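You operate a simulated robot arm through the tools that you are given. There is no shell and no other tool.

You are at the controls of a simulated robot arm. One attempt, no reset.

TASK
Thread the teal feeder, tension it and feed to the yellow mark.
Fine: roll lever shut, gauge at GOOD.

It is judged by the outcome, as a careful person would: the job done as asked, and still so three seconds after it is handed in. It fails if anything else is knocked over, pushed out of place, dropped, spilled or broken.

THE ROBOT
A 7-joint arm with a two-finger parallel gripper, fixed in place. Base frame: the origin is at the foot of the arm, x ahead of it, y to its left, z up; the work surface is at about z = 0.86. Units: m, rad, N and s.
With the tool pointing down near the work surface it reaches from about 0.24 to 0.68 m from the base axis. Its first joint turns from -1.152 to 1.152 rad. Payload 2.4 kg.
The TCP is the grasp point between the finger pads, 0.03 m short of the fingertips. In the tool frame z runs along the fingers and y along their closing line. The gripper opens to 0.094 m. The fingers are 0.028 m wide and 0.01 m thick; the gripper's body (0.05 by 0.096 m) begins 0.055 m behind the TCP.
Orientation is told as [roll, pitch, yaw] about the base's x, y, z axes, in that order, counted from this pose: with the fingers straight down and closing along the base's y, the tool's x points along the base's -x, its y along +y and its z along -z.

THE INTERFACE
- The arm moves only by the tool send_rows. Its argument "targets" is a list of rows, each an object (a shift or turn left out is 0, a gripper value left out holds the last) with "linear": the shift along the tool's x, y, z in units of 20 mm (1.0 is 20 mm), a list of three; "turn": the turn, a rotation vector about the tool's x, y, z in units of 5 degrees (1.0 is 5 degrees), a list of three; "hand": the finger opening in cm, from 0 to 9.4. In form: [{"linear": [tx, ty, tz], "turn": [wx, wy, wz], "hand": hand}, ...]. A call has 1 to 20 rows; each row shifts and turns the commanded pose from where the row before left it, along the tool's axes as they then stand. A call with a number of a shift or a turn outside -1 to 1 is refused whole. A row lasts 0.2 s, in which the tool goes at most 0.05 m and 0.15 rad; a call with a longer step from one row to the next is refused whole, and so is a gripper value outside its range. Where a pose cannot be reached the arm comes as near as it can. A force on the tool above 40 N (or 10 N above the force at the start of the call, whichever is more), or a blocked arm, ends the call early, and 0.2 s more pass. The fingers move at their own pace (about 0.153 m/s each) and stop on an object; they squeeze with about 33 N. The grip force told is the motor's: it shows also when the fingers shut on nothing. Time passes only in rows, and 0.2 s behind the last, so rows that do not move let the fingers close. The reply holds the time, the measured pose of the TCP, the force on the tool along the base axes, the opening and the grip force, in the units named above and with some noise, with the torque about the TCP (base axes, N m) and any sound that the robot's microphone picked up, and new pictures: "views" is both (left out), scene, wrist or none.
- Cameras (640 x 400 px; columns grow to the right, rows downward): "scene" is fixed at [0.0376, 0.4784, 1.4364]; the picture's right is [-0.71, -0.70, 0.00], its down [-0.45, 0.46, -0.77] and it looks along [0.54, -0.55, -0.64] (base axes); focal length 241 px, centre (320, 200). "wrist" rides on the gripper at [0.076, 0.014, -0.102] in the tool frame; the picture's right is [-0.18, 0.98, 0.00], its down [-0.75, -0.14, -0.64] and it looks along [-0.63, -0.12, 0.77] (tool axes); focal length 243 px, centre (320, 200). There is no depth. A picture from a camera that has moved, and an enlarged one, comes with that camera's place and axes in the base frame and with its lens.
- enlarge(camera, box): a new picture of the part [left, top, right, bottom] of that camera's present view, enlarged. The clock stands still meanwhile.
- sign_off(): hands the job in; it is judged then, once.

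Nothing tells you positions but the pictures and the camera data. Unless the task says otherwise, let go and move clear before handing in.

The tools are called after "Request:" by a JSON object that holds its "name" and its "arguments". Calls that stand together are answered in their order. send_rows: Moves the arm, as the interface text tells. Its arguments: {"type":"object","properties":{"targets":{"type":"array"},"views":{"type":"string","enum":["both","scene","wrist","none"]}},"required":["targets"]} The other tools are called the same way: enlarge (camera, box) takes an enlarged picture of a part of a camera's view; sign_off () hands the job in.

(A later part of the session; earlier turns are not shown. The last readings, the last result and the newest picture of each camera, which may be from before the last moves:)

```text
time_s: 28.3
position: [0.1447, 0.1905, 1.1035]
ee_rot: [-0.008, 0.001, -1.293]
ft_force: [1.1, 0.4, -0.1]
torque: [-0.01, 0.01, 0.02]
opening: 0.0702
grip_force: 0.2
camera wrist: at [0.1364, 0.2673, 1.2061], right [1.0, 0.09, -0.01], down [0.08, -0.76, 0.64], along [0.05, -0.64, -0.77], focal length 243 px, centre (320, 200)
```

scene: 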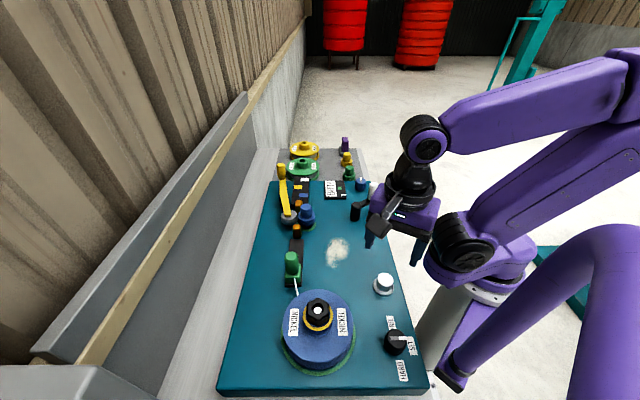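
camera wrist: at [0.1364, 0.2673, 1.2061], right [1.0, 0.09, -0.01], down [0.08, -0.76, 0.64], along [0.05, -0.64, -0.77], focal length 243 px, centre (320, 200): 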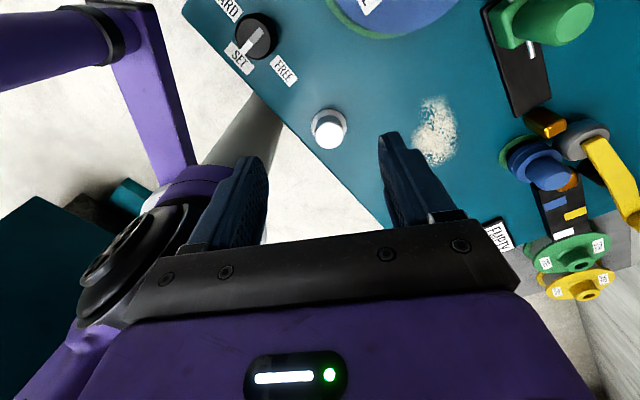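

I'm at yaw −74° and the pose reads correctly. I'll move back over the knob, then down in steps, checking that the pose is reached.

Request:
{"name": "send_rows", "arguments": {"targets": [{"linear": [0.75, -0.81, 0]}, {"linear": [0.75, -0.81, 0]}, {"linear": [0.75, -0.81, 0]}, {"linear": [0.75, -0.81, 0]}, {"linear": [0, 0, 1]}, {"linear": [0, 0, 1]}, {"linear": [0, 0, 1]}, {"linear": [0, 0, 1]}, {"linear": [0, 0, 1]}, {"linear": [0, 0, 1]}, {"linear": [0, 0, 1]}]}}

```text
time_s: 30.7
position: [0.0856, 0.2421, 0.9708]
ee_rot: [-0.02, 0.003, -1.291]
ft_force: [-0.6, 0.7, 0.2]
torque: [0.0, -0.01, -0.02]
opening: 0.07
grip_force: 0.1
out of reach, approached as far as the arm can: row 1, 6, 7, 8
camera wrist: at [0.0794, 0.3182, 1.073], right [1.0, 0.09, -0.02], down [0.08, -0.76, 0.64], along [0.05, -0.64, -0.77], focal length 243 px, centre (320, 200)
```

scene: 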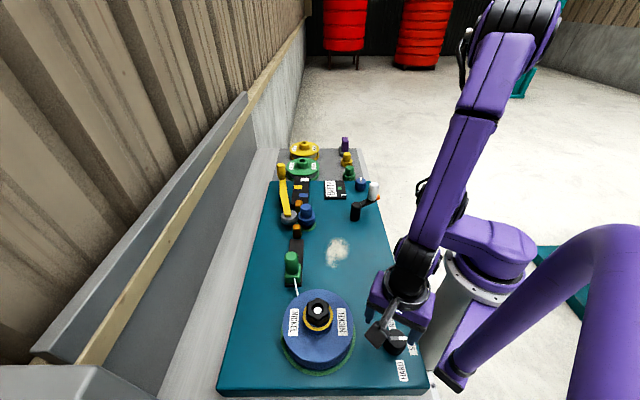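
wrist: 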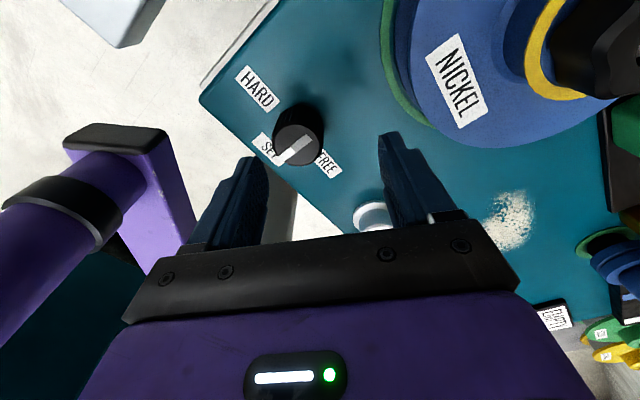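

The knob sits slightly to the left between the fingers. I'll shift about 20 mm across and lower until the fingertips straddle it just above the board.

Request:
{"name": "send_rows", "arguments": {"targets": [{"linear": [0, -0.5, 0]}, {"linear": [0, -0.5, 0]}, {"linear": [0, 0, 0.8]}]}}

```text
time_s: 31.5
position: [0.0748, 0.2392, 0.9522]
ee_rot: [-0.009, 0.003, -1.294]
ft_force: [-1.0, -0.6, 1.2]
torque: [0.0, -0.01, -0.01]
opening: 0.0696
grip_force: 0.0
out of reach, approached as far as the arm can: row 1, 2
camera wrist: at [0.0679, 0.3152, 1.0545], right [1.0, 0.09, -0.01], down [0.08, -0.76, 0.64], along [0.05, -0.64, -0.77], focal length 243 px, centre (320, 200)
```

scene: 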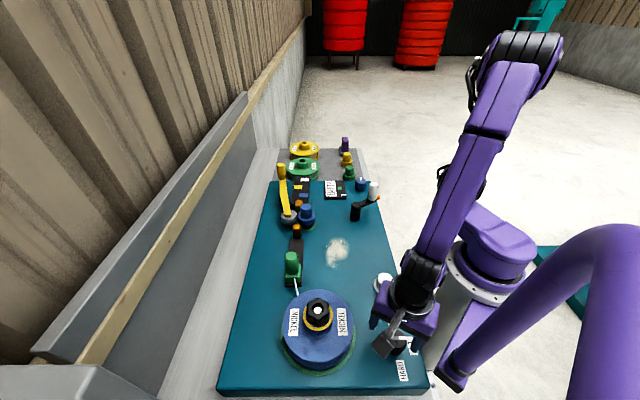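
wrist: 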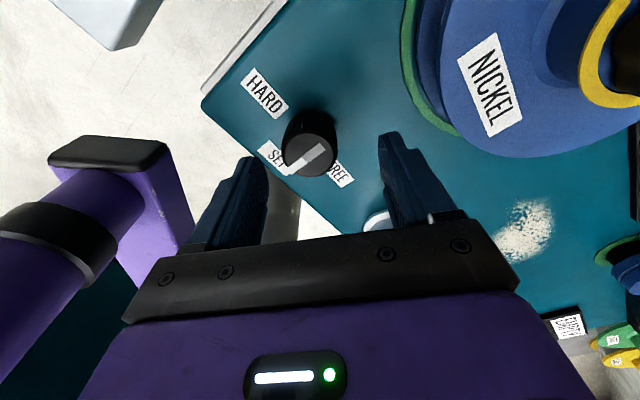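

The knob is now within about 10 mm of the centre of the grip. I'll finish the shift and descend to grip height.

Request:
{"name": "send_rows", "arguments": {"targets": [{"linear": [-0.1, -0.5, 0]}, {"linear": [0, 0, 0]}, {"linear": [0, 0, 0.6]}, {"linear": [0, 0, 0.6]}]}}

```text
time_s: 32.5
position: [0.0635, 0.2345, 0.9287]
ee_rot: [-0.008, 0.002, -1.293]
ft_force: [-0.5, 0.0, 0.2]
torque: [-0.01, -0.02, 0.01]
opening: 0.0696
grip_force: 0.0
camera wrist: at [0.058, 0.3105, 1.0309], right [1.0, 0.09, -0.01], down [0.08, -0.76, 0.64], along [0.05, -0.64, -0.77], focal length 243 px, centre (320, 200)
```

scene: 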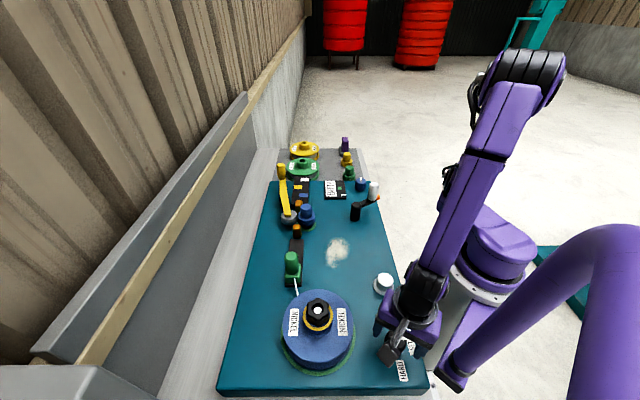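
wrist: 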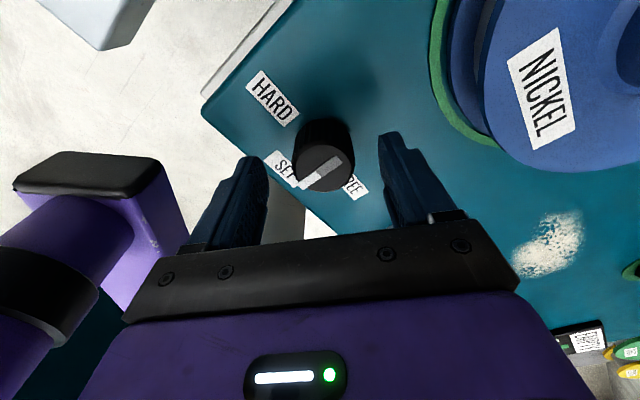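

The knob is centred between the fingers and the pose is reached. I'll lower slightly and close on it.

Request:
{"name": "send_rows", "arguments": {"targets": [{"linear": [-0.05, 0.05, 0.6]}, {"hand": 5}, {"hand": 3.5}, {"hand": 3.5}, {"hand": 3.5}]}}

```text
time_s: 33.7
position: [0.0652, 0.2335, 0.9158]
ee_rot: [-0.007, 0.003, -1.294]
ft_force: [0.4, 1.6, -2.9]
torque: [0.2, -0.28, -0.01]
opening: 0.0418
grip_force: 44.7
camera wrist: at [0.059, 0.3091, 1.0193], right [1.0, 0.09, -0.01], down [0.08, -0.76, 0.64], along [0.05, -0.64, -0.77], focal length 243 px, centre (320, 200)
```

scene: 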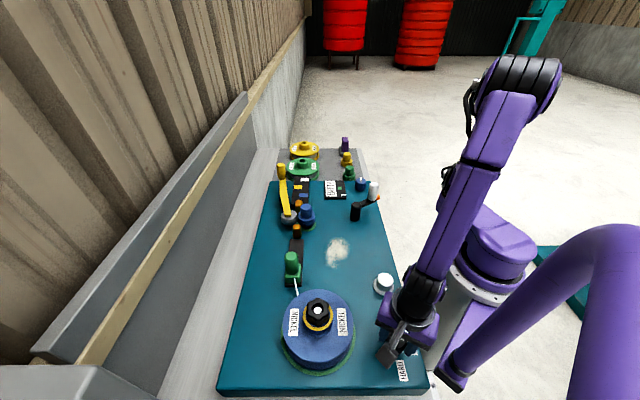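
wrist: 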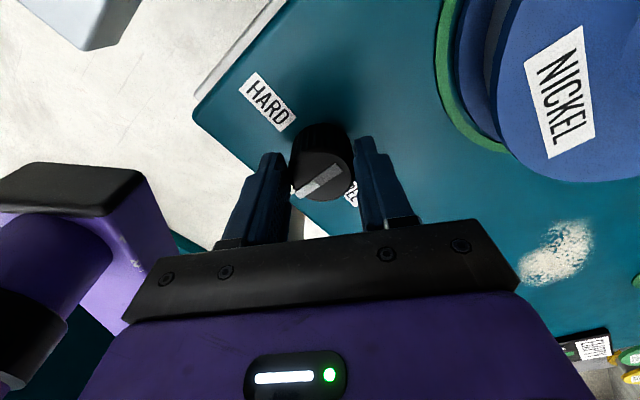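

I have the brake knob. I'll turn it 20° towards FREE, counter-clockwise from above, to check that it moves.

Request:
{"name": "send_rows", "arguments": {"targets": [{"turn": [0, 0, -0.6]}, {"turn": [0, 0, -0.6]}, {"turn": [0, 0, -0.9]}, {"turn": [0, 0, -0.9]}, {"turn": [0, 0, -1]}]}}

```text
time_s: 34.8
position: [0.0631, 0.2325, 0.9166]
ee_rot: [-0.011, 0.005, -1.036]
ft_force: [-7.1, 0.0, 0.4]
torque: [-0.26, -0.29, -0.03]
opening: 0.0415
grip_force: 45.2
stopped in row 5: the force on the tool passed its limit at 42 N (the readings are from after the stop); the commanded pose is now the measured one
camera wrist: at [0.0382, 0.3044, 1.0194], right [0.94, 0.34, -0.01], down [0.27, -0.72, 0.64], along [0.21, -0.6, -0.77], focal length 243 px, centre (320, 200)
```

scene: 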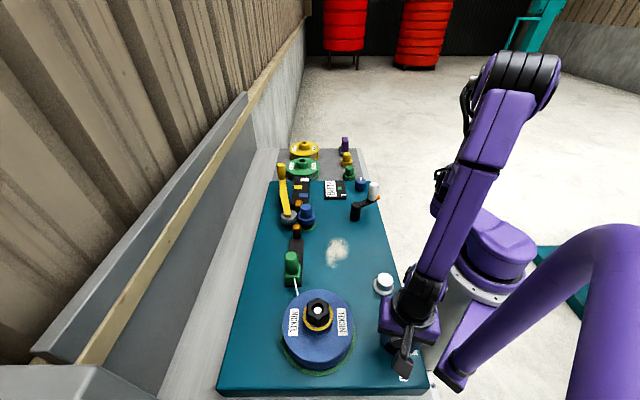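
wrist: 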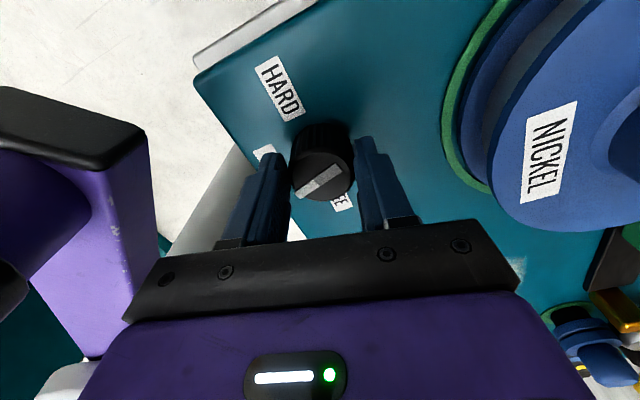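

The knob does turn with me, about 15° so far; the stop came from side load because I'm slightly off its axis. I'll ease off and carry on in small turns.

Request:
{"name": "send_rows", "arguments": {"targets": [{"linear": [0.03, -0.05, 0]}, {"turn": [0, 0, -0.5]}, {"turn": [0, 0, -0.5]}, {"turn": [0, 0, -0.5]}, {"turn": [0, 0, -0.5]}]}}

```text
time_s: 36.0
position: [0.0625, 0.2309, 0.9182]
ee_rot: [-0.009, 0.003, -0.861]
ft_force: [3.3, -6.0, 21.7]
torque: [-0.75, -0.83, -0.01]
opening: 0.0417
grip_force: 44.9
camera wrist: at [0.025, 0.2983, 1.0193], right [0.87, 0.5, -0.01], down [0.39, -0.66, 0.64], along [0.31, -0.56, -0.77], focal length 243 px, centre (320, 200)
```

scene: 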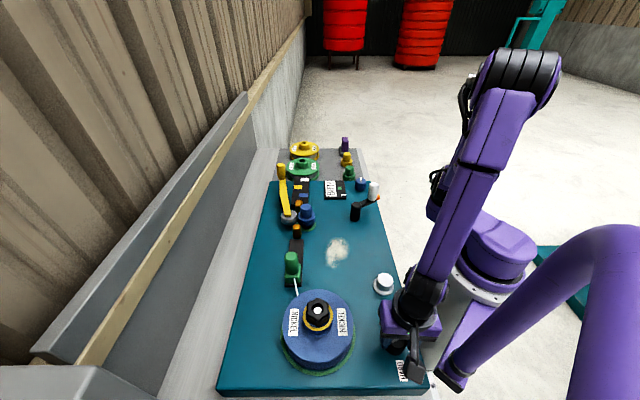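
wrist: 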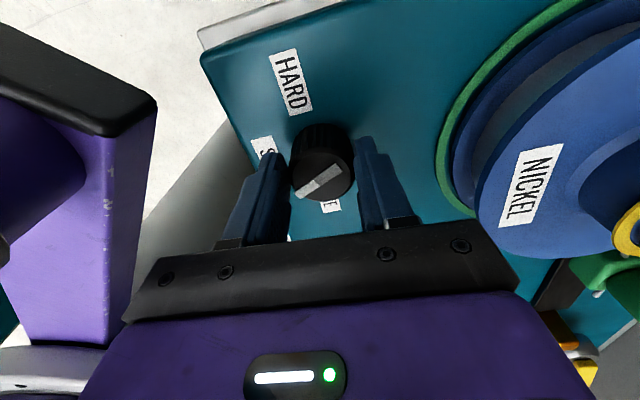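

The knob has turned about 25° in total. I'll relieve the vertical load and turn a bit further before re-gripping.

Request:
{"name": "send_rows", "arguments": {"targets": [{"linear": [0, 0, -0.1]}, {"turn": [0, 0, -0.5]}, {"turn": [0, 0, -0.5]}, {"turn": [0, 0, -0.5]}, {"turn": [0, 0, -0.5]}, {"turn": [0, 0, -0.5]}], "views": "wrist"}}

```text
time_s: 37.4
position: [0.0634, 0.2304, 0.9191]
ee_rot: [-0.012, 0.004, -0.64]
ft_force: [-25.7, -16.1, -0.7]
torque: [-1.02, 0.29, -0.13]
opening: 0.0417
grip_force: 44.9
camera wrist: at [0.0106, 0.2874, 1.0214], right [0.74, 0.68, -0.01], down [0.53, -0.56, 0.64], along [0.43, -0.48, -0.77], focal length 243 px, centre (320, 200)
```

wrist: 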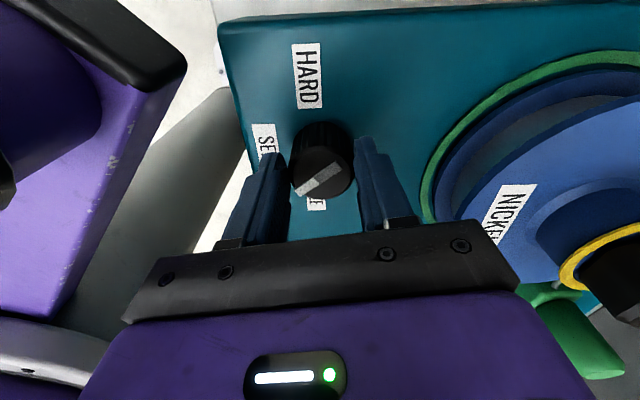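

It has turned about 37°. I'll open, swing the fingers back and re-grip for the next stroke.

Request:
{"name": "send_rows", "arguments": {"targets": [{"hand": 5.5}, {"hand": 6.5}, {"turn": [0, 0, 1]}, {"turn": [0, 0, 1]}, {"turn": [0, 0, 1]}, {"turn": [0, 0, 1]}, {"turn": [0, 0, 1]}, {"turn": [0, 0, 1]}, {"turn": [0, 0, 1]}, {"turn": [0, 0, 1]}, {"linear": [0, 0, 0]}], "views": "wrist"}}

```text
time_s: 39.8
position: [0.0651, 0.2324, 0.9192]
ee_rot: [-0.023, 0.002, -1.338]
ft_force: [0.2, -1.3, 0.2]
torque: [0.03, 0.04, 0.01]
opening: 0.065
grip_force: 0.1
camera wrist: at [0.0629, 0.3094, 1.021], right [1.0, 0.05, -0.02], down [0.05, -0.76, 0.64], along [0.01, -0.64, -0.76], focal length 243 px, centre (320, 200)
```

wrist: 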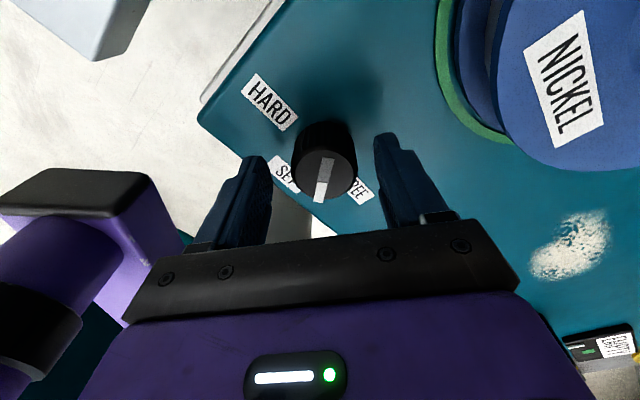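

The pointer is now between SET and FREE. I'll re-grip and turn again.

Request:
{"name": "send_rows", "arguments": {"targets": [{"hand": 5}, {"hand": 3.5}, {"hand": 3.5}, {"turn": [0, 0, -0.6]}, {"turn": [0, 0, -0.6]}, {"turn": [0, 0, -0.6]}, {"turn": [0, 0, -0.6]}, {"turn": [0, 0, -0.6]}, {"turn": [0, 0, -0.6]}], "views": "wrist"}}

```text
time_s: 41.8
position: [0.0645, 0.232, 0.9182]
ee_rot: [-0.01, 0.002, -1.026]
ft_force: [27.3, 1.3, 11.1]
torque: [0.52, -0.94, 0.19]
opening: 0.041
grip_force: 44.9
camera wrist: at [0.0374, 0.3042, 1.0213], right [0.94, 0.35, -0.01], down [0.28, -0.72, 0.64], along [0.22, -0.6, -0.77], focal length 243 px, centre (320, 200)
```

wrist: 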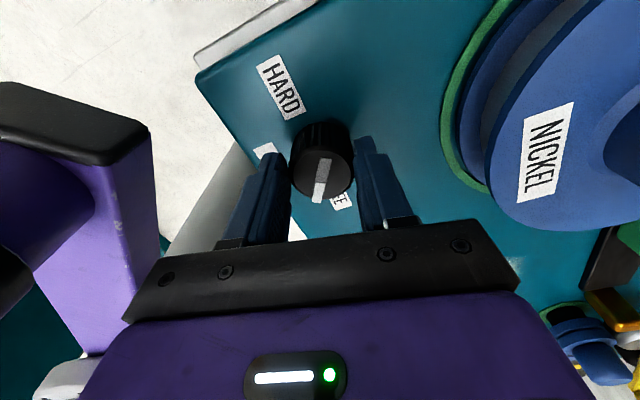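

Turned about 55° overall. I'll ease the side load and keep going.

Request:
{"name": "send_rows", "arguments": {"targets": [{"linear": [-0.04, 0.07, -0.03]}, {"turn": [0, 0, -0.5]}, {"turn": [0, 0, -0.5]}, {"turn": [0, 0, -0.5]}, {"turn": [0, 0, -0.5]}, {"turn": [0, 0, -0.5]}], "views": "wrist"}}

```text
time_s: 43.1
position: [0.0633, 0.2316, 0.919]
ee_rot: [-0.01, 0.002, -0.84]
ft_force: [-5.8, -0.3, 0.8]
torque: [-0.13, -0.22, -0.04]
opening: 0.0412
grip_force: 45.1
stopped in row 6: the force on the tool passed its limit at 41 N (the readings are from after the stop); the commanded pose is now the measured one
camera wrist: at [0.0237, 0.2974, 1.0213], right [0.85, 0.52, -0.01], down [0.4, -0.65, 0.64], along [0.33, -0.55, -0.77], focal length 243 px, centre (320, 200)
```

wrist: 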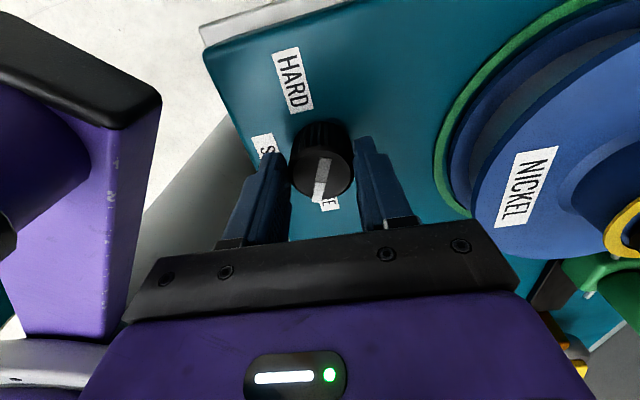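

About 66° done. I'll take one more small turn, then re-grip for the rest.

Request:
{"name": "send_rows", "arguments": {"targets": [{"turn": [0, 0, -0.5]}, {"turn": [0, 0, -0.5]}, {"turn": [0, 0, -0.5]}, {"turn": [0, 0, -0.5]}, {"hand": 5.5}, {"hand": 6.5}, {"turn": [0, 0, 1]}, {"turn": [0, 0, 1]}, {"turn": [0, 0, 1]}, {"turn": [0, 0, 1]}, {"turn": [0, 0, 1]}, {"linear": [0, 0, 0]}], "views": "wrist"}}

```text
time_s: 45.7
position: [0.0642, 0.2325, 0.9207]
ee_rot: [-0.012, -0.001, -1.104]
ft_force: [0.3, -0.1, -0.3]
torque: [0.02, 0.0, 0.0]
opening: 0.0647
grip_force: 0.0
camera wrist: at [0.0429, 0.3056, 1.0222], right [0.96, 0.28, -0.01], down [0.22, -0.73, 0.64], along [0.17, -0.62, -0.77], focal length 243 px, centre (320, 200)
```

wrist: 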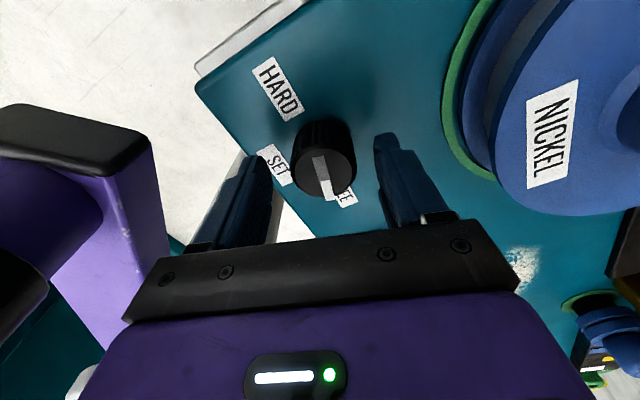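

The pointer now reads about −60°, and FREE is at −45°. I'll re-grip and turn the last 16°.

Request:
{"name": "send_rows", "arguments": {"targets": [{"hand": 5}, {"hand": 3.5}, {"hand": 3.5}, {"turn": [0, 0, -0.6]}, {"turn": [0, 0, -0.6]}, {"turn": [0, 0, -0.6]}, {"turn": [0, 0, -0.6]}, {"turn": [0, 0, -0.6]}, {"turn": [0, 0, -0.3]}], "views": "wrist"}}

```text
time_s: 47.7
position: [0.0641, 0.2309, 0.9198]
ee_rot: [-0.013, 0.003, -0.819]
ft_force: [-0.9, -3.7, 5.8]
torque: [0.43, 0.18, 0.02]
opening: 0.0416
grip_force: 44.9
stopped in row 9: the force on the tool passed its limit at 40 N (the readings are from after the stop); the commanded pose is now the measured one
camera wrist: at [0.0225, 0.2962, 1.0222], right [0.84, 0.54, -0.01], down [0.42, -0.64, 0.64], along [0.34, -0.55, -0.77], focal length 243 px, centre (320, 200)
```

wrist: 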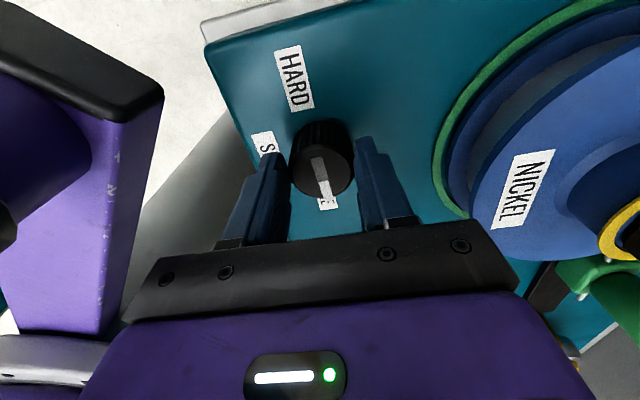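

The pointer now points at FREE. I'll open the fingers, rise and look from above.

Request:
{"name": "send_rows", "arguments": {"targets": [{"hand": 5.5}, {"hand": 7}, {"linear": [0, 0, -1]}, {"linear": [0, 0, -1]}, {"linear": [0, 0, -1]}, {"linear": [0, 0, -1]}, {"linear": [0, 0, -1]}, {"linear": [0, 0, -1]}, {"linear": [0, 0, -1]}, {"linear": [0, 0, -1]}]}}

```text
time_s: 49.9
position: [0.0678, 0.2333, 1.0798]
ee_rot: [-0.013, 0.002, -0.818]
ft_force: [0.3, 0.4, 0.3]
torque: [0.01, 0.0, 0.01]
opening: 0.0702
grip_force: 0.1
camera wrist: at [0.0265, 0.2985, 1.1818], right [0.84, 0.54, -0.01], down [0.42, -0.64, 0.64], along [0.34, -0.55, -0.77], focal length 243 px, centre (320, 200)
```

scene: 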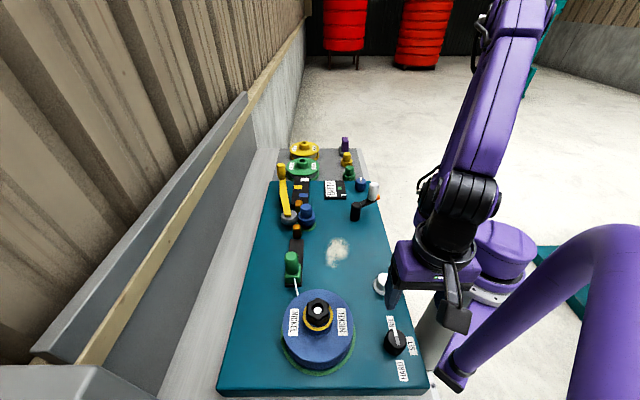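
wrist: 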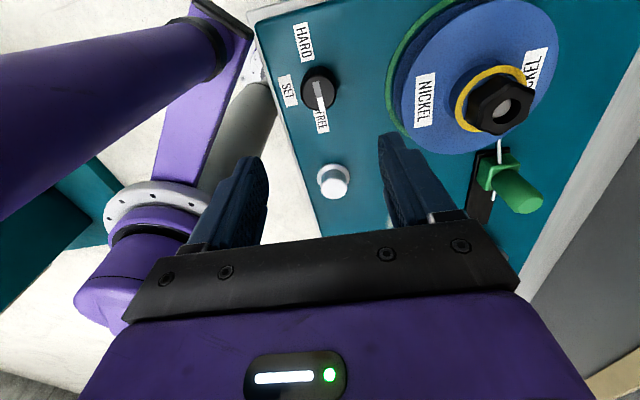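

The brake now points to FREE. I'll go back over the spool, staying high, to the clip and try the slide again.

Request:
{"name": "send_rows", "arguments": {"targets": [{"linear": [0, 0, 0], "turn": [0, 0, -0.37]}, {"linear": [-0.7, 0.92, 0]}, {"linear": [-0.7, 0.92, 0]}, {"linear": [-0.7, 0.92, 0]}, {"linear": [-0.7, 0.92, 0]}, {"linear": [-0.7, 0.92, 0]}, {"linear": [-0.7, 0.92, 0]}, {"linear": [-0.7, 0.92, 0]}, {"linear": [-0.7, 0.92, 0]}, {"linear": [-0.7, 0.92, 0]}, {"linear": [-0.7, 0.92, 0]}, {"linear": [-0.7, 0.92, 0]}, {"linear": [-0.7, 0.92, 0]}]}}

```text
time_s: 52.7
position: [0.3395, 0.2705, 1.0768]
ee_rot: [-0.011, 0.003, -0.785]
ft_force: [0.7, -1.0, -0.4]
torque: [0.0, -0.01, -0.01]
opening: 0.0701
grip_force: 0.2
camera wrist: at [0.2968, 0.3331, 1.1787], right [0.83, 0.56, -0.01], down [0.44, -0.63, 0.64], along [0.36, -0.53, -0.77], focal length 243 px, centre (320, 200)
```

scene: 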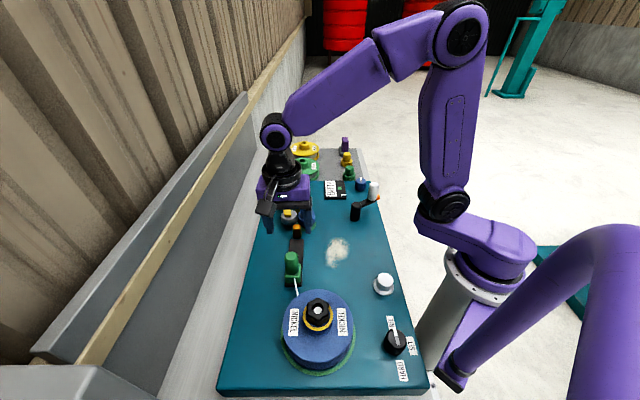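
wrist: 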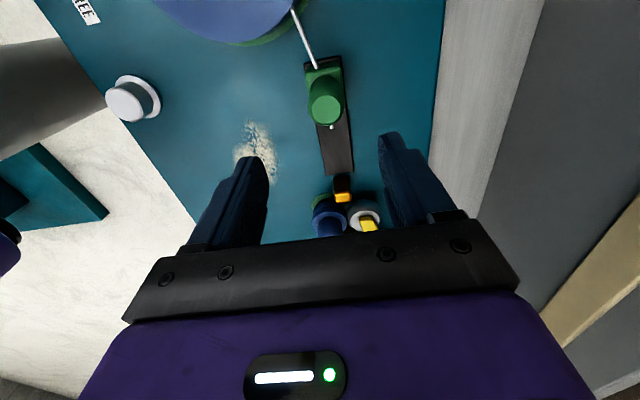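

I'm over the clip again and slightly short, so I'll correct by a few millimetres, lower and grip the knob as before.

Request:
{"name": "send_rows", "arguments": {"targets": [{"linear": [-0.13, 0.18, 0], "turn": [-0.09, 0.09, 0]}, {"linear": [0, 0, 1]}, {"linear": [0, 0, 1]}, {"linear": [0, 0, 1]}, {"linear": [0, 0, 1]}, {"linear": [0, 0, 1]}, {"linear": [0, 0, 1]}, {"linear": [0, 0, 0.55]}, {"hand": 4.5}, {"hand": 2.5}, {"hand": 2.5}, {"hand": 2.5}], "views": "wrist"}}

```text
time_s: 55.3
position: [0.3444, 0.2709, 0.9437]
ee_rot: [0.002, 0.01, -0.785]
ft_force: [8.4, 8.1, -17.9]
torque: [0.76, -0.84, 0.0]
opening: 0.0333
grip_force: 44.7
camera wrist: at [0.3009, 0.3331, 1.0474], right [0.83, 0.56, 0.0], down [0.44, -0.64, 0.63], along [0.36, -0.52, -0.77], focal length 243 px, centre (320, 200)
```

wrist: 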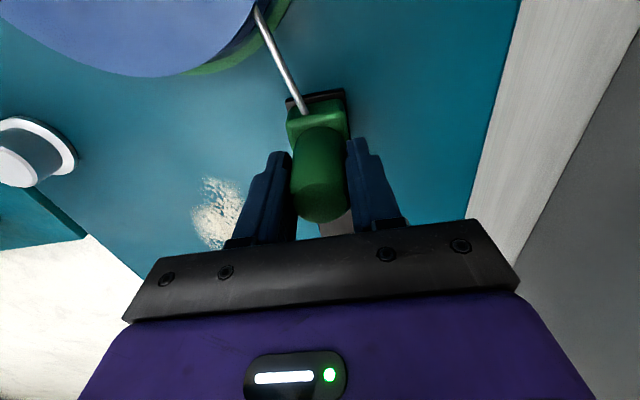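

Gripped again with some side load. I'll relax it by about a millimetre and then push along the track gently.

Request:
{"name": "send_rows", "arguments": {"targets": [{"linear": [0, 0.06, 0.05]}, {"linear": [-0.05, 0, 0]}, {"linear": [-0.1, 0, 0]}, {"linear": [-0.1, 0, 0]}], "views": "wrist"}}

```text
time_s: 56.3
position: [0.3442, 0.2712, 0.9447]
ee_rot: [-0.004, 0.013, -0.777]
ft_force: [-30.2, 23.1, 13.4]
torque: [0.91, -0.36, 0.03]
opening: 0.0333
grip_force: 44.6
camera wrist: at [0.3011, 0.333, 1.0475], right [0.82, 0.57, -0.01], down [0.45, -0.63, 0.63], along [0.36, -0.52, -0.77], focal length 243 px, centre (320, 200)
```

wrist: 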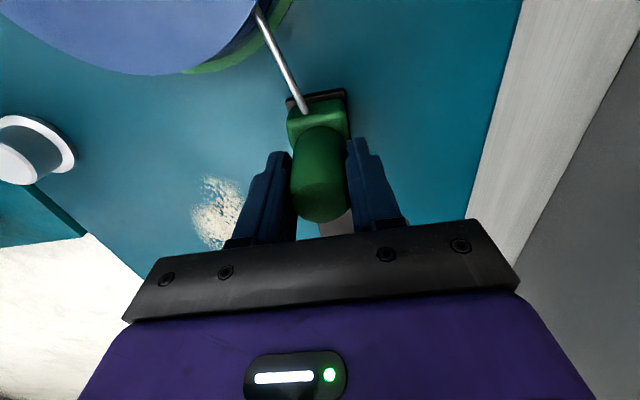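

Even with the brake at FREE the clip pushes back with 38 N and does not slide. I'll take the load off and test gently whether the knob lifts or twists to unlock.

Request:
{"name": "send_rows", "arguments": {"targets": [{"linear": [0.13, 0, 0]}, {"linear": [0.12, 0, 0]}, {"linear": [0, 0, -0.05]}, {"linear": [0, 0, -0.1]}], "views": "none"}}

```text
time_s: 57.3
position: [0.3439, 0.2704, 0.9473]
ee_rot: [-0.005, 0.009, -0.789]
ft_force: [5.0, 7.5, -38.2]
torque: [0.66, -0.75, 0.0]
opening: 0.034
grip_force: 44.4
```

Lifting meets 38 N too, so it isn't meant to lift off. I'll unload and try a small twist.

Request:
{"name": "send_rows", "arguments": {"targets": [{"linear": [0, 0.05, 0.15]}, {"linear": [0, 0, 0]}, {"turn": [0, 0, -0.4]}, {"turn": [0, 0, -0.4]}, {"turn": [0, 0, -0.4]}], "views": "none"}}

```text
time_s: 58.5
position: [0.3438, 0.2715, 0.9445]
ee_rot: [-0.005, 0.012, -0.68]
ft_force: [-2.6, -17.8, 25.8]
torque: [0.41, -0.66, -0.17]
opening: 0.0334
grip_force: 45.6
```

The tool turned 6° against only 0.17 N·m, so the knob may well turn, like a clamp screw. I'll keep turning the same way, counter-clockwise from above, and watch.

Request:
{"name": "send_rows", "arguments": {"targets": [{"linear": [0, -0.04, -0.06]}, {"turn": [0, 0, -0.5]}, {"turn": [0, 0, -0.5]}, {"turn": [0, 0, -0.5]}, {"turn": [0, 0, -0.5]}]}}

```text
time_s: 59.7
position: [0.3423, 0.2717, 0.9446]
ee_rot: [-0.005, 0.015, -0.506]
ft_force: [-10.2, -1.5, -21.9]
torque: [0.49, -0.17, -0.78]
opening: 0.0329
grip_force: 44.1
camera wrist: at [0.2843, 0.3198, 1.0487], right [0.64, 0.77, -0.01], down [0.6, -0.49, 0.63], along [0.48, -0.41, -0.77], focal length 243 px, centre (320, 200)
```

scene: 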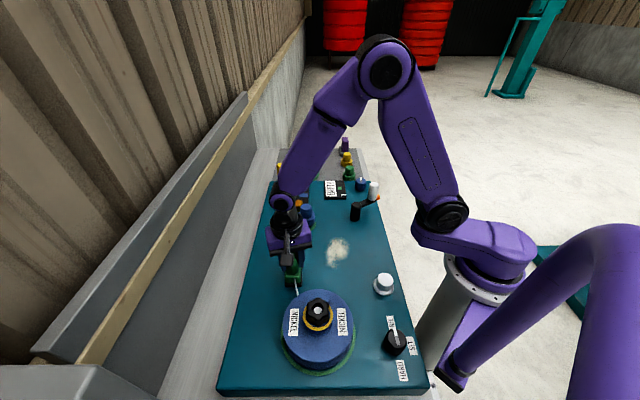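
wrist: 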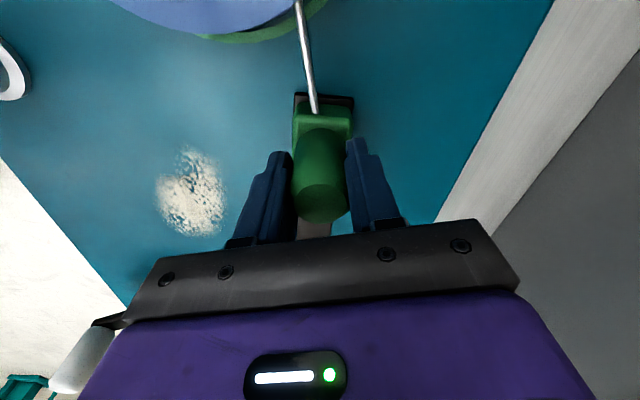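

The torque has risen to 0.78 N·m, so my fingers are slipping round a fixed knob and it isn't a twist lock. I'll open, square up again and check the brake pointer and the clip more closely.

Request:
{"name": "send_rows", "arguments": {"targets": [{"hand": 5.5}, {"hand": 7}, {"turn": [0, 0, 1]}, {"turn": [0, 0, 1]}, {"turn": [0, 0, 1]}, {"turn": [0, 0, 0.2]}, {"linear": [0, 0, -1]}, {"linear": [0, 0, -1]}, {"linear": [0.5, 0, -1]}, {"linear": [0.5, 0, 0]}]}}

Request:
{"name": "enlarge", "arguments": {"camera": "scene", "box": [360, 305, 440, 390]}}

Request:
{"name": "enlarge", "arguments": {"camera": "wrist", "box": [260, 20, 400, 180]}}

Request:
{"name": "enlarge", "arguments": {"camera": "scene", "box": [260, 235, 340, 300]}}

```text
time_s: 61.9
position: [0.3305, 0.2859, 1.0067]
ee_rot: [-0.004, 0.01, -0.786]
ft_force: [0.5, 0.0, -0.4]
torque: [0.05, 0.03, 0.04]
opening: 0.0699
grip_force: 0.0
camera wrist: at [0.2873, 0.3493, 1.1087], right [0.83, 0.56, -0.01], down [0.44, -0.64, 0.63], along [0.35, -0.53, -0.77], focal length 243 px, centre (320, 200)
```

scene: 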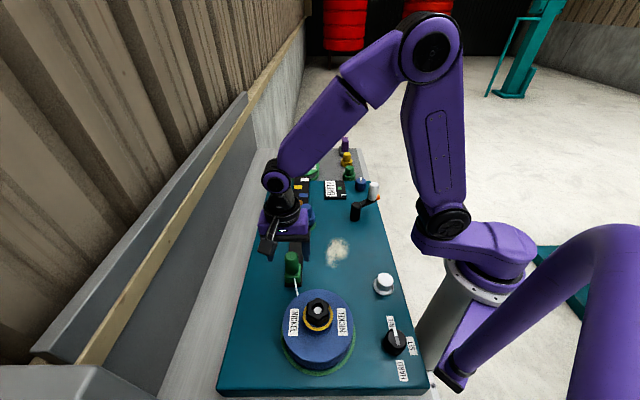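
wrist: 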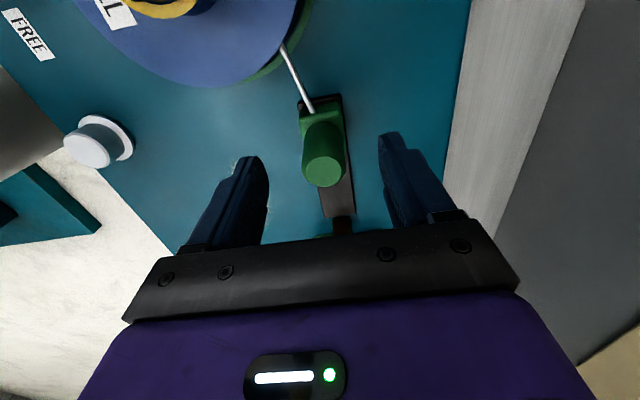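

```text
4.71 times, centred on (400, 348) of scene
camera zoom: at [0.0376, 0.4784, 1.4364], right [-0.71, -0.7, 0.0], down [-0.45, 0.46, -0.77], along [0.54, -0.55, -0.64], focal length 1136 px, centre (-56, -494)
```

zoom: 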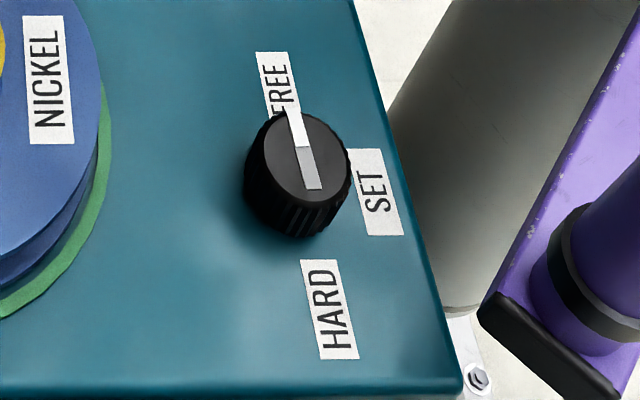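

```text
2.50 times, centred on (330, 100) of wrist
camera zoom: at [0.2873, 0.3493, 1.1087], right [0.83, 0.56, -0.01], down [0.44, -0.64, 0.63], along [0.35, -0.53, -0.77], focal length 606 px, centre (295, 450)
```

zoom: 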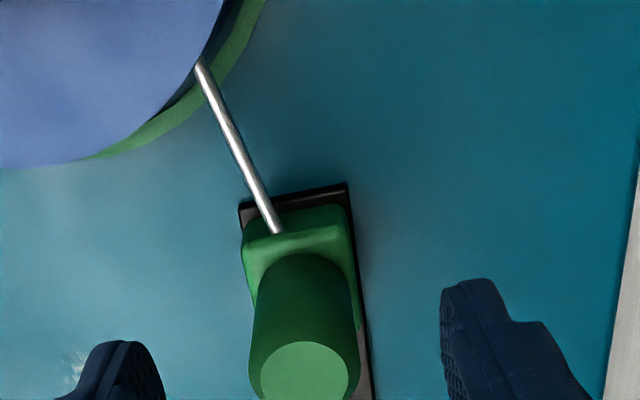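

```text
6.15 times, centred on (300, 268) of scene
camera zoom: at [0.0376, 0.4784, 1.4364], right [-0.71, -0.7, 0.0], down [-0.45, 0.46, -0.77], along [0.54, -0.55, -0.64], focal length 1486 px, centre (443, -215)
```

zoom: 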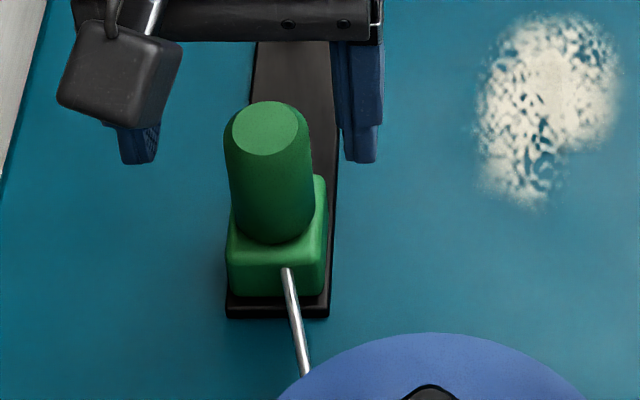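

The brake is clearly at FREE and the clip has not moved. The rollers are only about 3 mm apart, so the roll lever may already be nearly shut and may need opening first. I'll go and look at the lever from above its handle.

Request:
{"name": "send_rows", "arguments": {"targets": [{"linear": [0, 0, -1]}, {"linear": [0, 0, -1]}, {"linear": [0, 0, -1], "turn": [-0.08, -0.08, 0]}, {"linear": [-1, 0.1, 0]}, {"linear": [-1, 0.1, 0]}, {"linear": [-1, 0.1, 0]}, {"linear": [-1, 0.1, 0]}, {"linear": [-1, 0.1, 0]}, {"linear": [-1, 0.1, 0]}, {"linear": [-1, 0.1, 0]}, {"linear": [-1, 0.1, 0]}, {"linear": [-1, 0.1, 0]}, {"linear": [-1, 0.1, 0]}, {"linear": [-1, 0.1, 0]}, {"linear": [-1, 0.1, 0]}, {"linear": [-1, 0.1, 0]}, {"linear": [-1, 0.1, 0]}, {"linear": [-1, 0.1, 0]}]}}

```text
time_s: 65.7
position: [0.5646, 0.0933, 1.0635]
ee_rot: [0.004, 0.005, -0.786]
ft_force: [0.1, 0.2, 0.3]
torque: [-0.01, 0.0, -0.01]
opening: 0.0696
grip_force: 0.1
camera wrist: at [0.5207, 0.1561, 1.1669], right [0.82, 0.57, 0.0], down [0.43, -0.64, 0.64], along [0.36, -0.53, -0.77], focal length 243 px, centre (320, 200)
```

scene: 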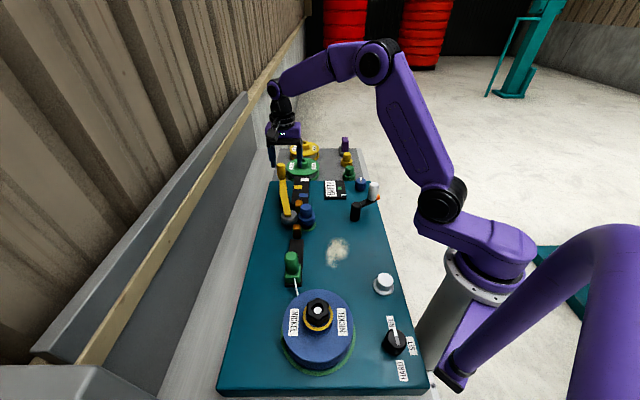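
wrist: 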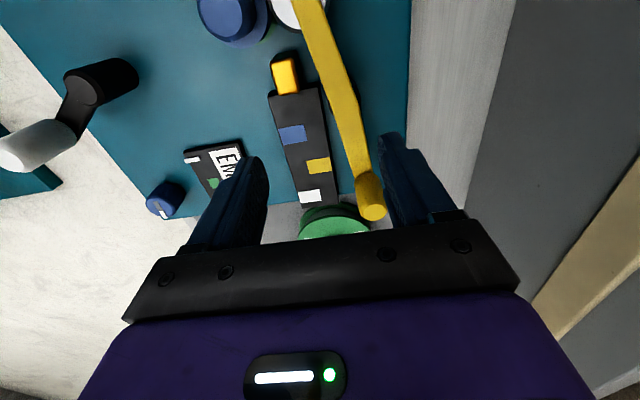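

Request:
{"name": "enlarge", "arguments": {"camera": "wrist", "box": [240, 40, 420, 240]}}

Request:
{"name": "enlarge", "arguments": {"camera": "wrist", "box": [180, 0, 380, 110]}}

```text
2.00 times, centred on (330, 140) of wrist
camera zoom: at [0.5207, 0.1561, 1.1669], right [0.82, 0.57, 0.0], down [0.43, -0.64, 0.64], along [0.36, -0.53, -0.77], focal length 485 px, centre (300, 320)
```

zoom: 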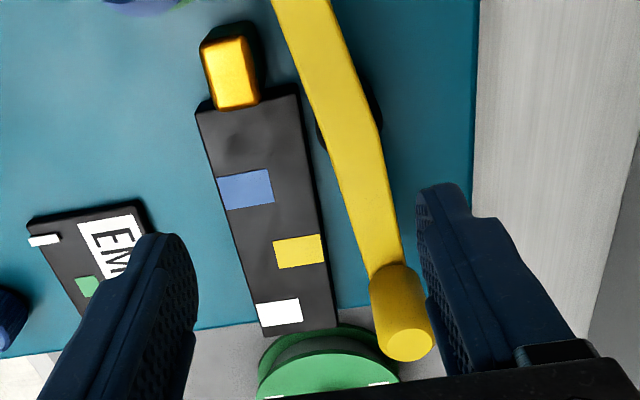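

```text
3.20 times, centred on (280, 55) of wrist
camera zoom: at [0.5207, 0.1561, 1.1669], right [0.82, 0.57, 0.0], down [0.43, -0.64, 0.64], along [0.36, -0.53, -0.77], focal length 776 px, centre (448, 664)
```

zoom: 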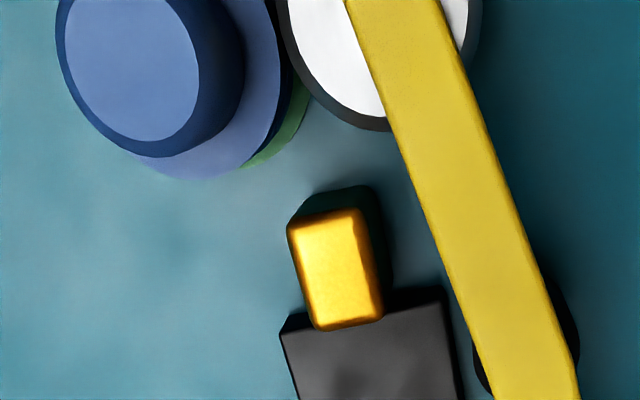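

The black post shows on both sides of the bar at its bend, so it is the pivot. The handle stands at about (0.669, 0.040) from z 0.923 to 0.972. I'll move above it and check that I can reach it.

Request:
{"name": "send_rows", "arguments": {"targets": [{"linear": [-0.8, 0.26, 0]}, {"linear": [-0.8, 0.26, 0]}, {"linear": [-0.8, 0.26, 0]}, {"linear": [-0.8, 0.26, 0]}, {"linear": [-0.8, 0.26, 0]}, {"linear": [-0.8, 0.26, 0]}, {"linear": [-0.8, 0.26, 0]}, {"linear": [0, 0, 1]}, {"linear": [0, 0, 1]}]}}

```text
time_s: 67.7
position: [0.6688, 0.0424, 1.0256]
ee_rot: [0.004, 0.003, -0.785]
ft_force: [0.4, -0.7, 0.4]
torque: [0.01, 0.0, 0.02]
opening: 0.07
grip_force: 0.1
camera wrist: at [0.6255, 0.1036, 1.1282], right [0.83, 0.56, 0.0], down [0.43, -0.64, 0.64], along [0.36, -0.53, -0.77], focal length 243 px, centre (320, 200)
```

scene: 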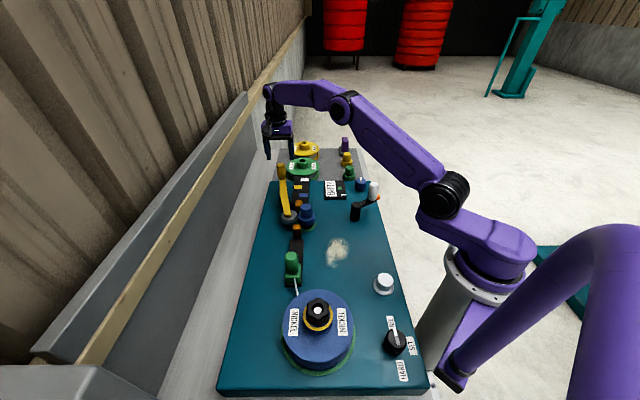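
wrist: 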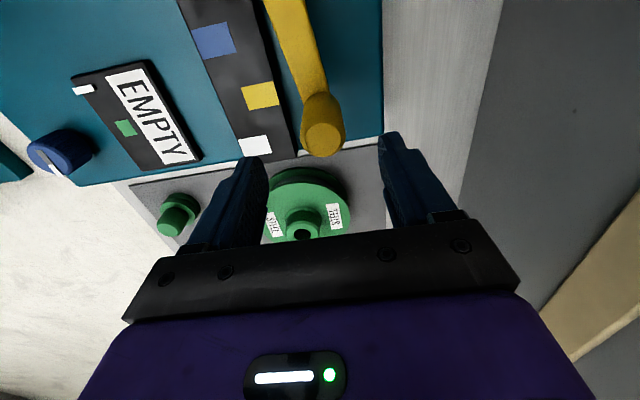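

The handle top is almost exactly under the grip point. I'll lower until the fingertips are just above the bar and close on the handle.

Request:
{"name": "send_rows", "arguments": {"targets": [{"linear": [0, 0.1, 1]}, {"linear": [0, 0, 1]}, {"linear": [0, 0, 1]}, {"linear": [0, 0, 0.4]}, {"hand": 4.5}, {"hand": 2}, {"hand": 2}, {"hand": 2}]}}

```text
time_s: 69.5
position: [0.6718, 0.0426, 0.9568]
ee_rot: [0.005, 0.003, -0.784]
ft_force: [0.6, 0.2, -1.1]
torque: [-0.39, 0.01, -0.07]
opening: 0.0321
grip_force: 45.5
camera wrist: at [0.6274, 0.1052, 1.0594], right [0.83, 0.56, 0.0], down [0.43, -0.64, 0.64], along [0.36, -0.53, -0.77], focal length 243 px, centre (320, 200)
```

scene: 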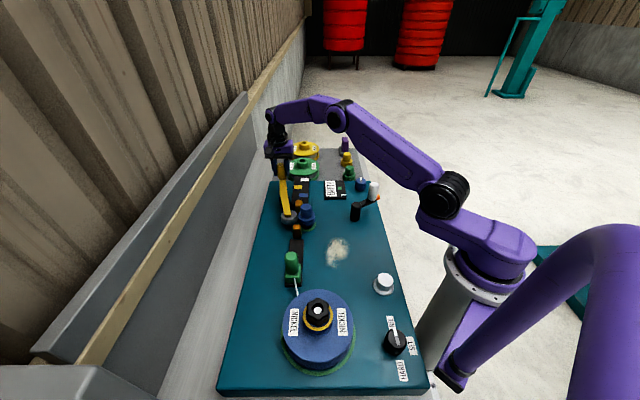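
wrist: 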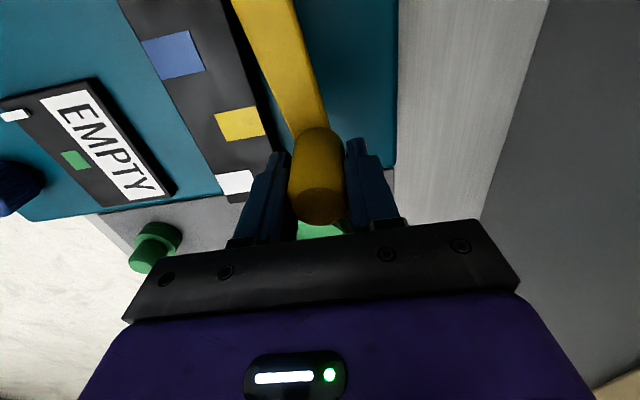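

I have hold of the lever handle with almost no force on it. I'll nudge it a few millimetres inward, the opening direction, and feel the response.

Request:
{"name": "send_rows", "arguments": {"targets": [{"linear": [0, -0.1, 0]}, {"linear": [0, -0.1, 0]}, {"linear": [0, -0.1, 0]}], "views": "wrist"}}

```text
time_s: 70.3
position: [0.6654, 0.0368, 0.9557]
ee_rot: [0.004, 0.004, -0.788]
ft_force: [10.8, -1.8, -1.0]
torque: [-0.46, 1.24, -0.42]
opening: 0.0319
grip_force: 44.8
camera wrist: at [0.6219, 0.1002, 1.0593], right [0.83, 0.56, 0.0], down [0.43, -0.64, 0.64], along [0.36, -0.53, -0.77], focal length 243 px, centre (320, 200)
```

wrist: 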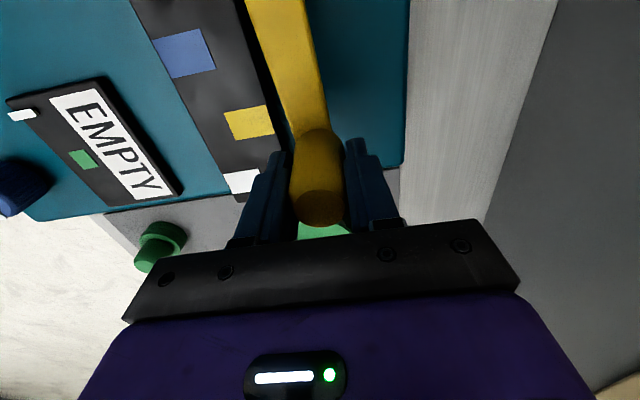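

The handle moved about 9 mm inward with light resistance, so the lever is movable. I'll check the rollers to see whether the gap opened.

Request:
{"name": "enlarge", "arguments": {"camera": "scene", "box": [270, 185, 330, 245]}}

```text
6.67 times, centred on (300, 215) of scene
camera zoom: at [0.038, 0.4783, 1.4364], right [-0.71, -0.7, 0.0], down [-0.45, 0.46, -0.77], along [0.54, -0.55, -0.64], focal length 1610 px, centre (453, 100)
```

zoom: 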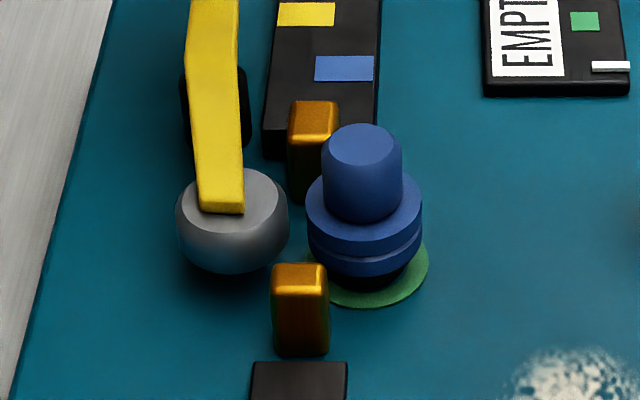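

The roller gap has visibly widened, so the lever had been shut and inward is the opening direction. I'll swing it further along its arc until it is well open.

Request:
{"name": "send_rows", "arguments": {"targets": [{"linear": [0, -0.2, 0]}, {"linear": [0, -0.25, 0]}, {"linear": [0.02, -0.25, 0]}, {"linear": [0.04, -0.25, 0]}, {"linear": [0.05, -0.25, 0]}]}}

```text
time_s: 71.5
position: [0.6491, 0.0246, 0.9578]
ee_rot: [0.006, 0.004, -0.785]
ft_force: [9.2, 6.4, -1.4]
torque: [-0.54, 1.28, -0.93]
opening: 0.0309
grip_force: 44.9
camera wrist: at [0.6046, 0.0877, 1.0595], right [0.83, 0.56, 0.0], down [0.43, -0.64, 0.64], along [0.36, -0.52, -0.77], focal length 243 px, centre (320, 200)
```

scene: 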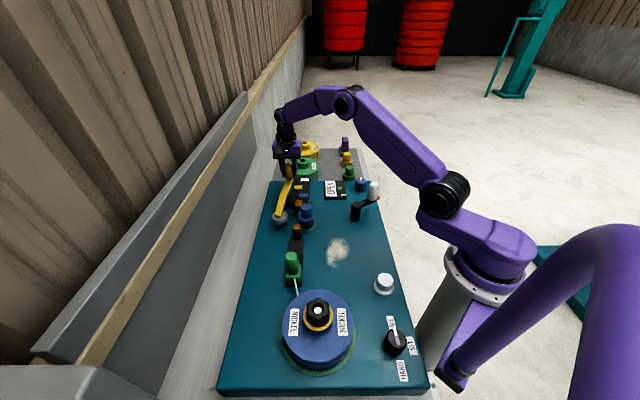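
wrist: 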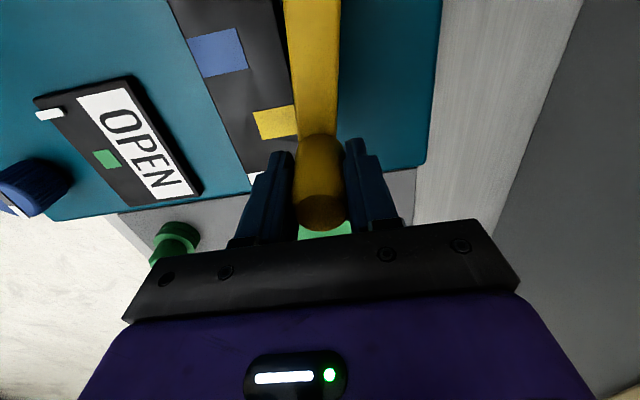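

The gauge now reads OPEN, which confirms the lever had been shut. I'll push a little further towards its open stop, then let go and see whether it stays.

Request:
{"name": "send_rows", "arguments": {"targets": [{"linear": [0.05, -0.2, 0]}, {"linear": [0.05, -0.2, 0]}, {"linear": [0.05, -0.2, 0]}, {"linear": [0.05, -0.2, 0]}], "views": "wrist"}}

```text
time_s: 72.5
position: [0.633, 0.016, 0.9557]
ee_rot: [0.004, 0.005, -0.785]
ft_force: [6.0, 4.6, 0.0]
torque: [-0.79, 0.94, -0.63]
opening: 0.0319
grip_force: 45.2
camera wrist: at [0.5896, 0.0778, 1.0593], right [0.83, 0.56, 0.0], down [0.43, -0.64, 0.64], along [0.36, -0.53, -0.77], focal length 243 px, centre (320, 200)
```

wrist: 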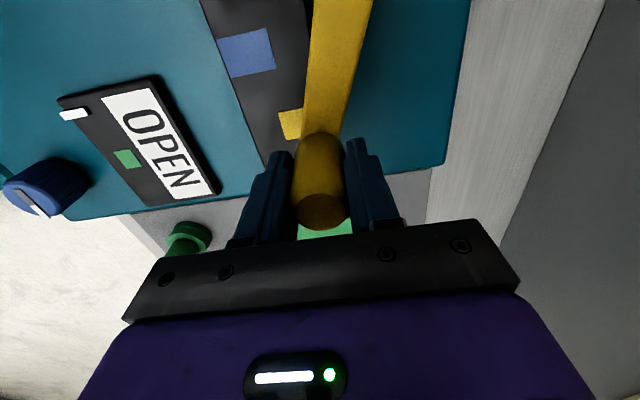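

The lever has swung about 27° and still moves smoothly. That is plenty, so I'll release, rise and check that it stays open.

Request:
{"name": "send_rows", "arguments": {"targets": [{"hand": 5}, {"hand": 7}, {"linear": [0, 0, -1]}, {"linear": [0, 0, -1]}, {"linear": [0, 0, -1]}, {"linear": [0, 0, -1]}, {"linear": [0, 0, -1]}]}}

Request:
{"name": "enlarge", "arguments": {"camera": "scene", "box": [250, 150, 370, 240]}}

```text
time_s: 74.1
position: [0.6323, 0.0145, 1.0562]
ee_rot: [0.003, 0.003, -0.785]
ft_force: [-0.8, -0.2, 0.1]
torque: [-0.01, -0.03, 0.03]
opening: 0.0699
grip_force: 0.0
camera wrist: at [0.5879, 0.0768, 1.1584], right [0.83, 0.56, 0.0], down [0.43, -0.64, 0.64], along [0.36, -0.53, -0.77], focal length 243 px, centre (320, 200)
```

scene: 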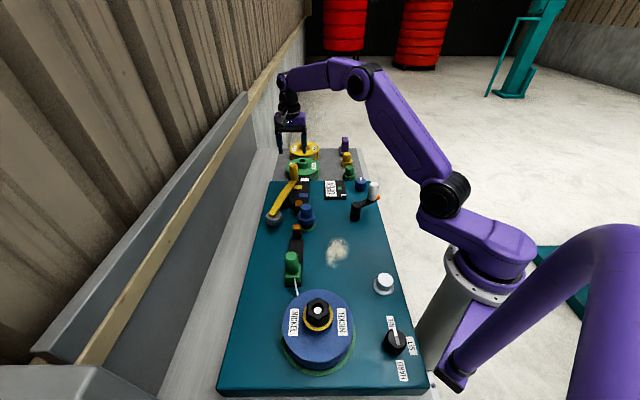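
wrist: 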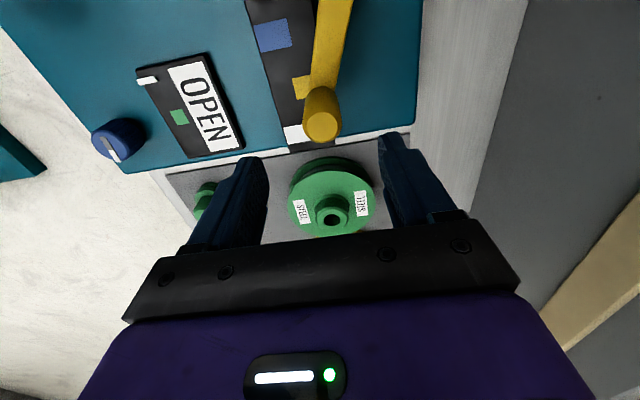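

```text
4.44 times, centred on (310, 195) of scene
camera zoom: at [0.0376, 0.4784, 1.4364], right [-0.71, -0.7, 0.0], down [-0.45, 0.46, -0.77], along [0.54, -0.55, -0.64], focal length 1073 px, centre (364, 222)
```

zoom: 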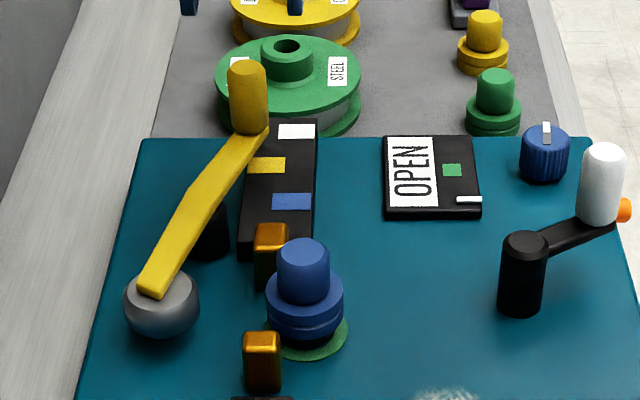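

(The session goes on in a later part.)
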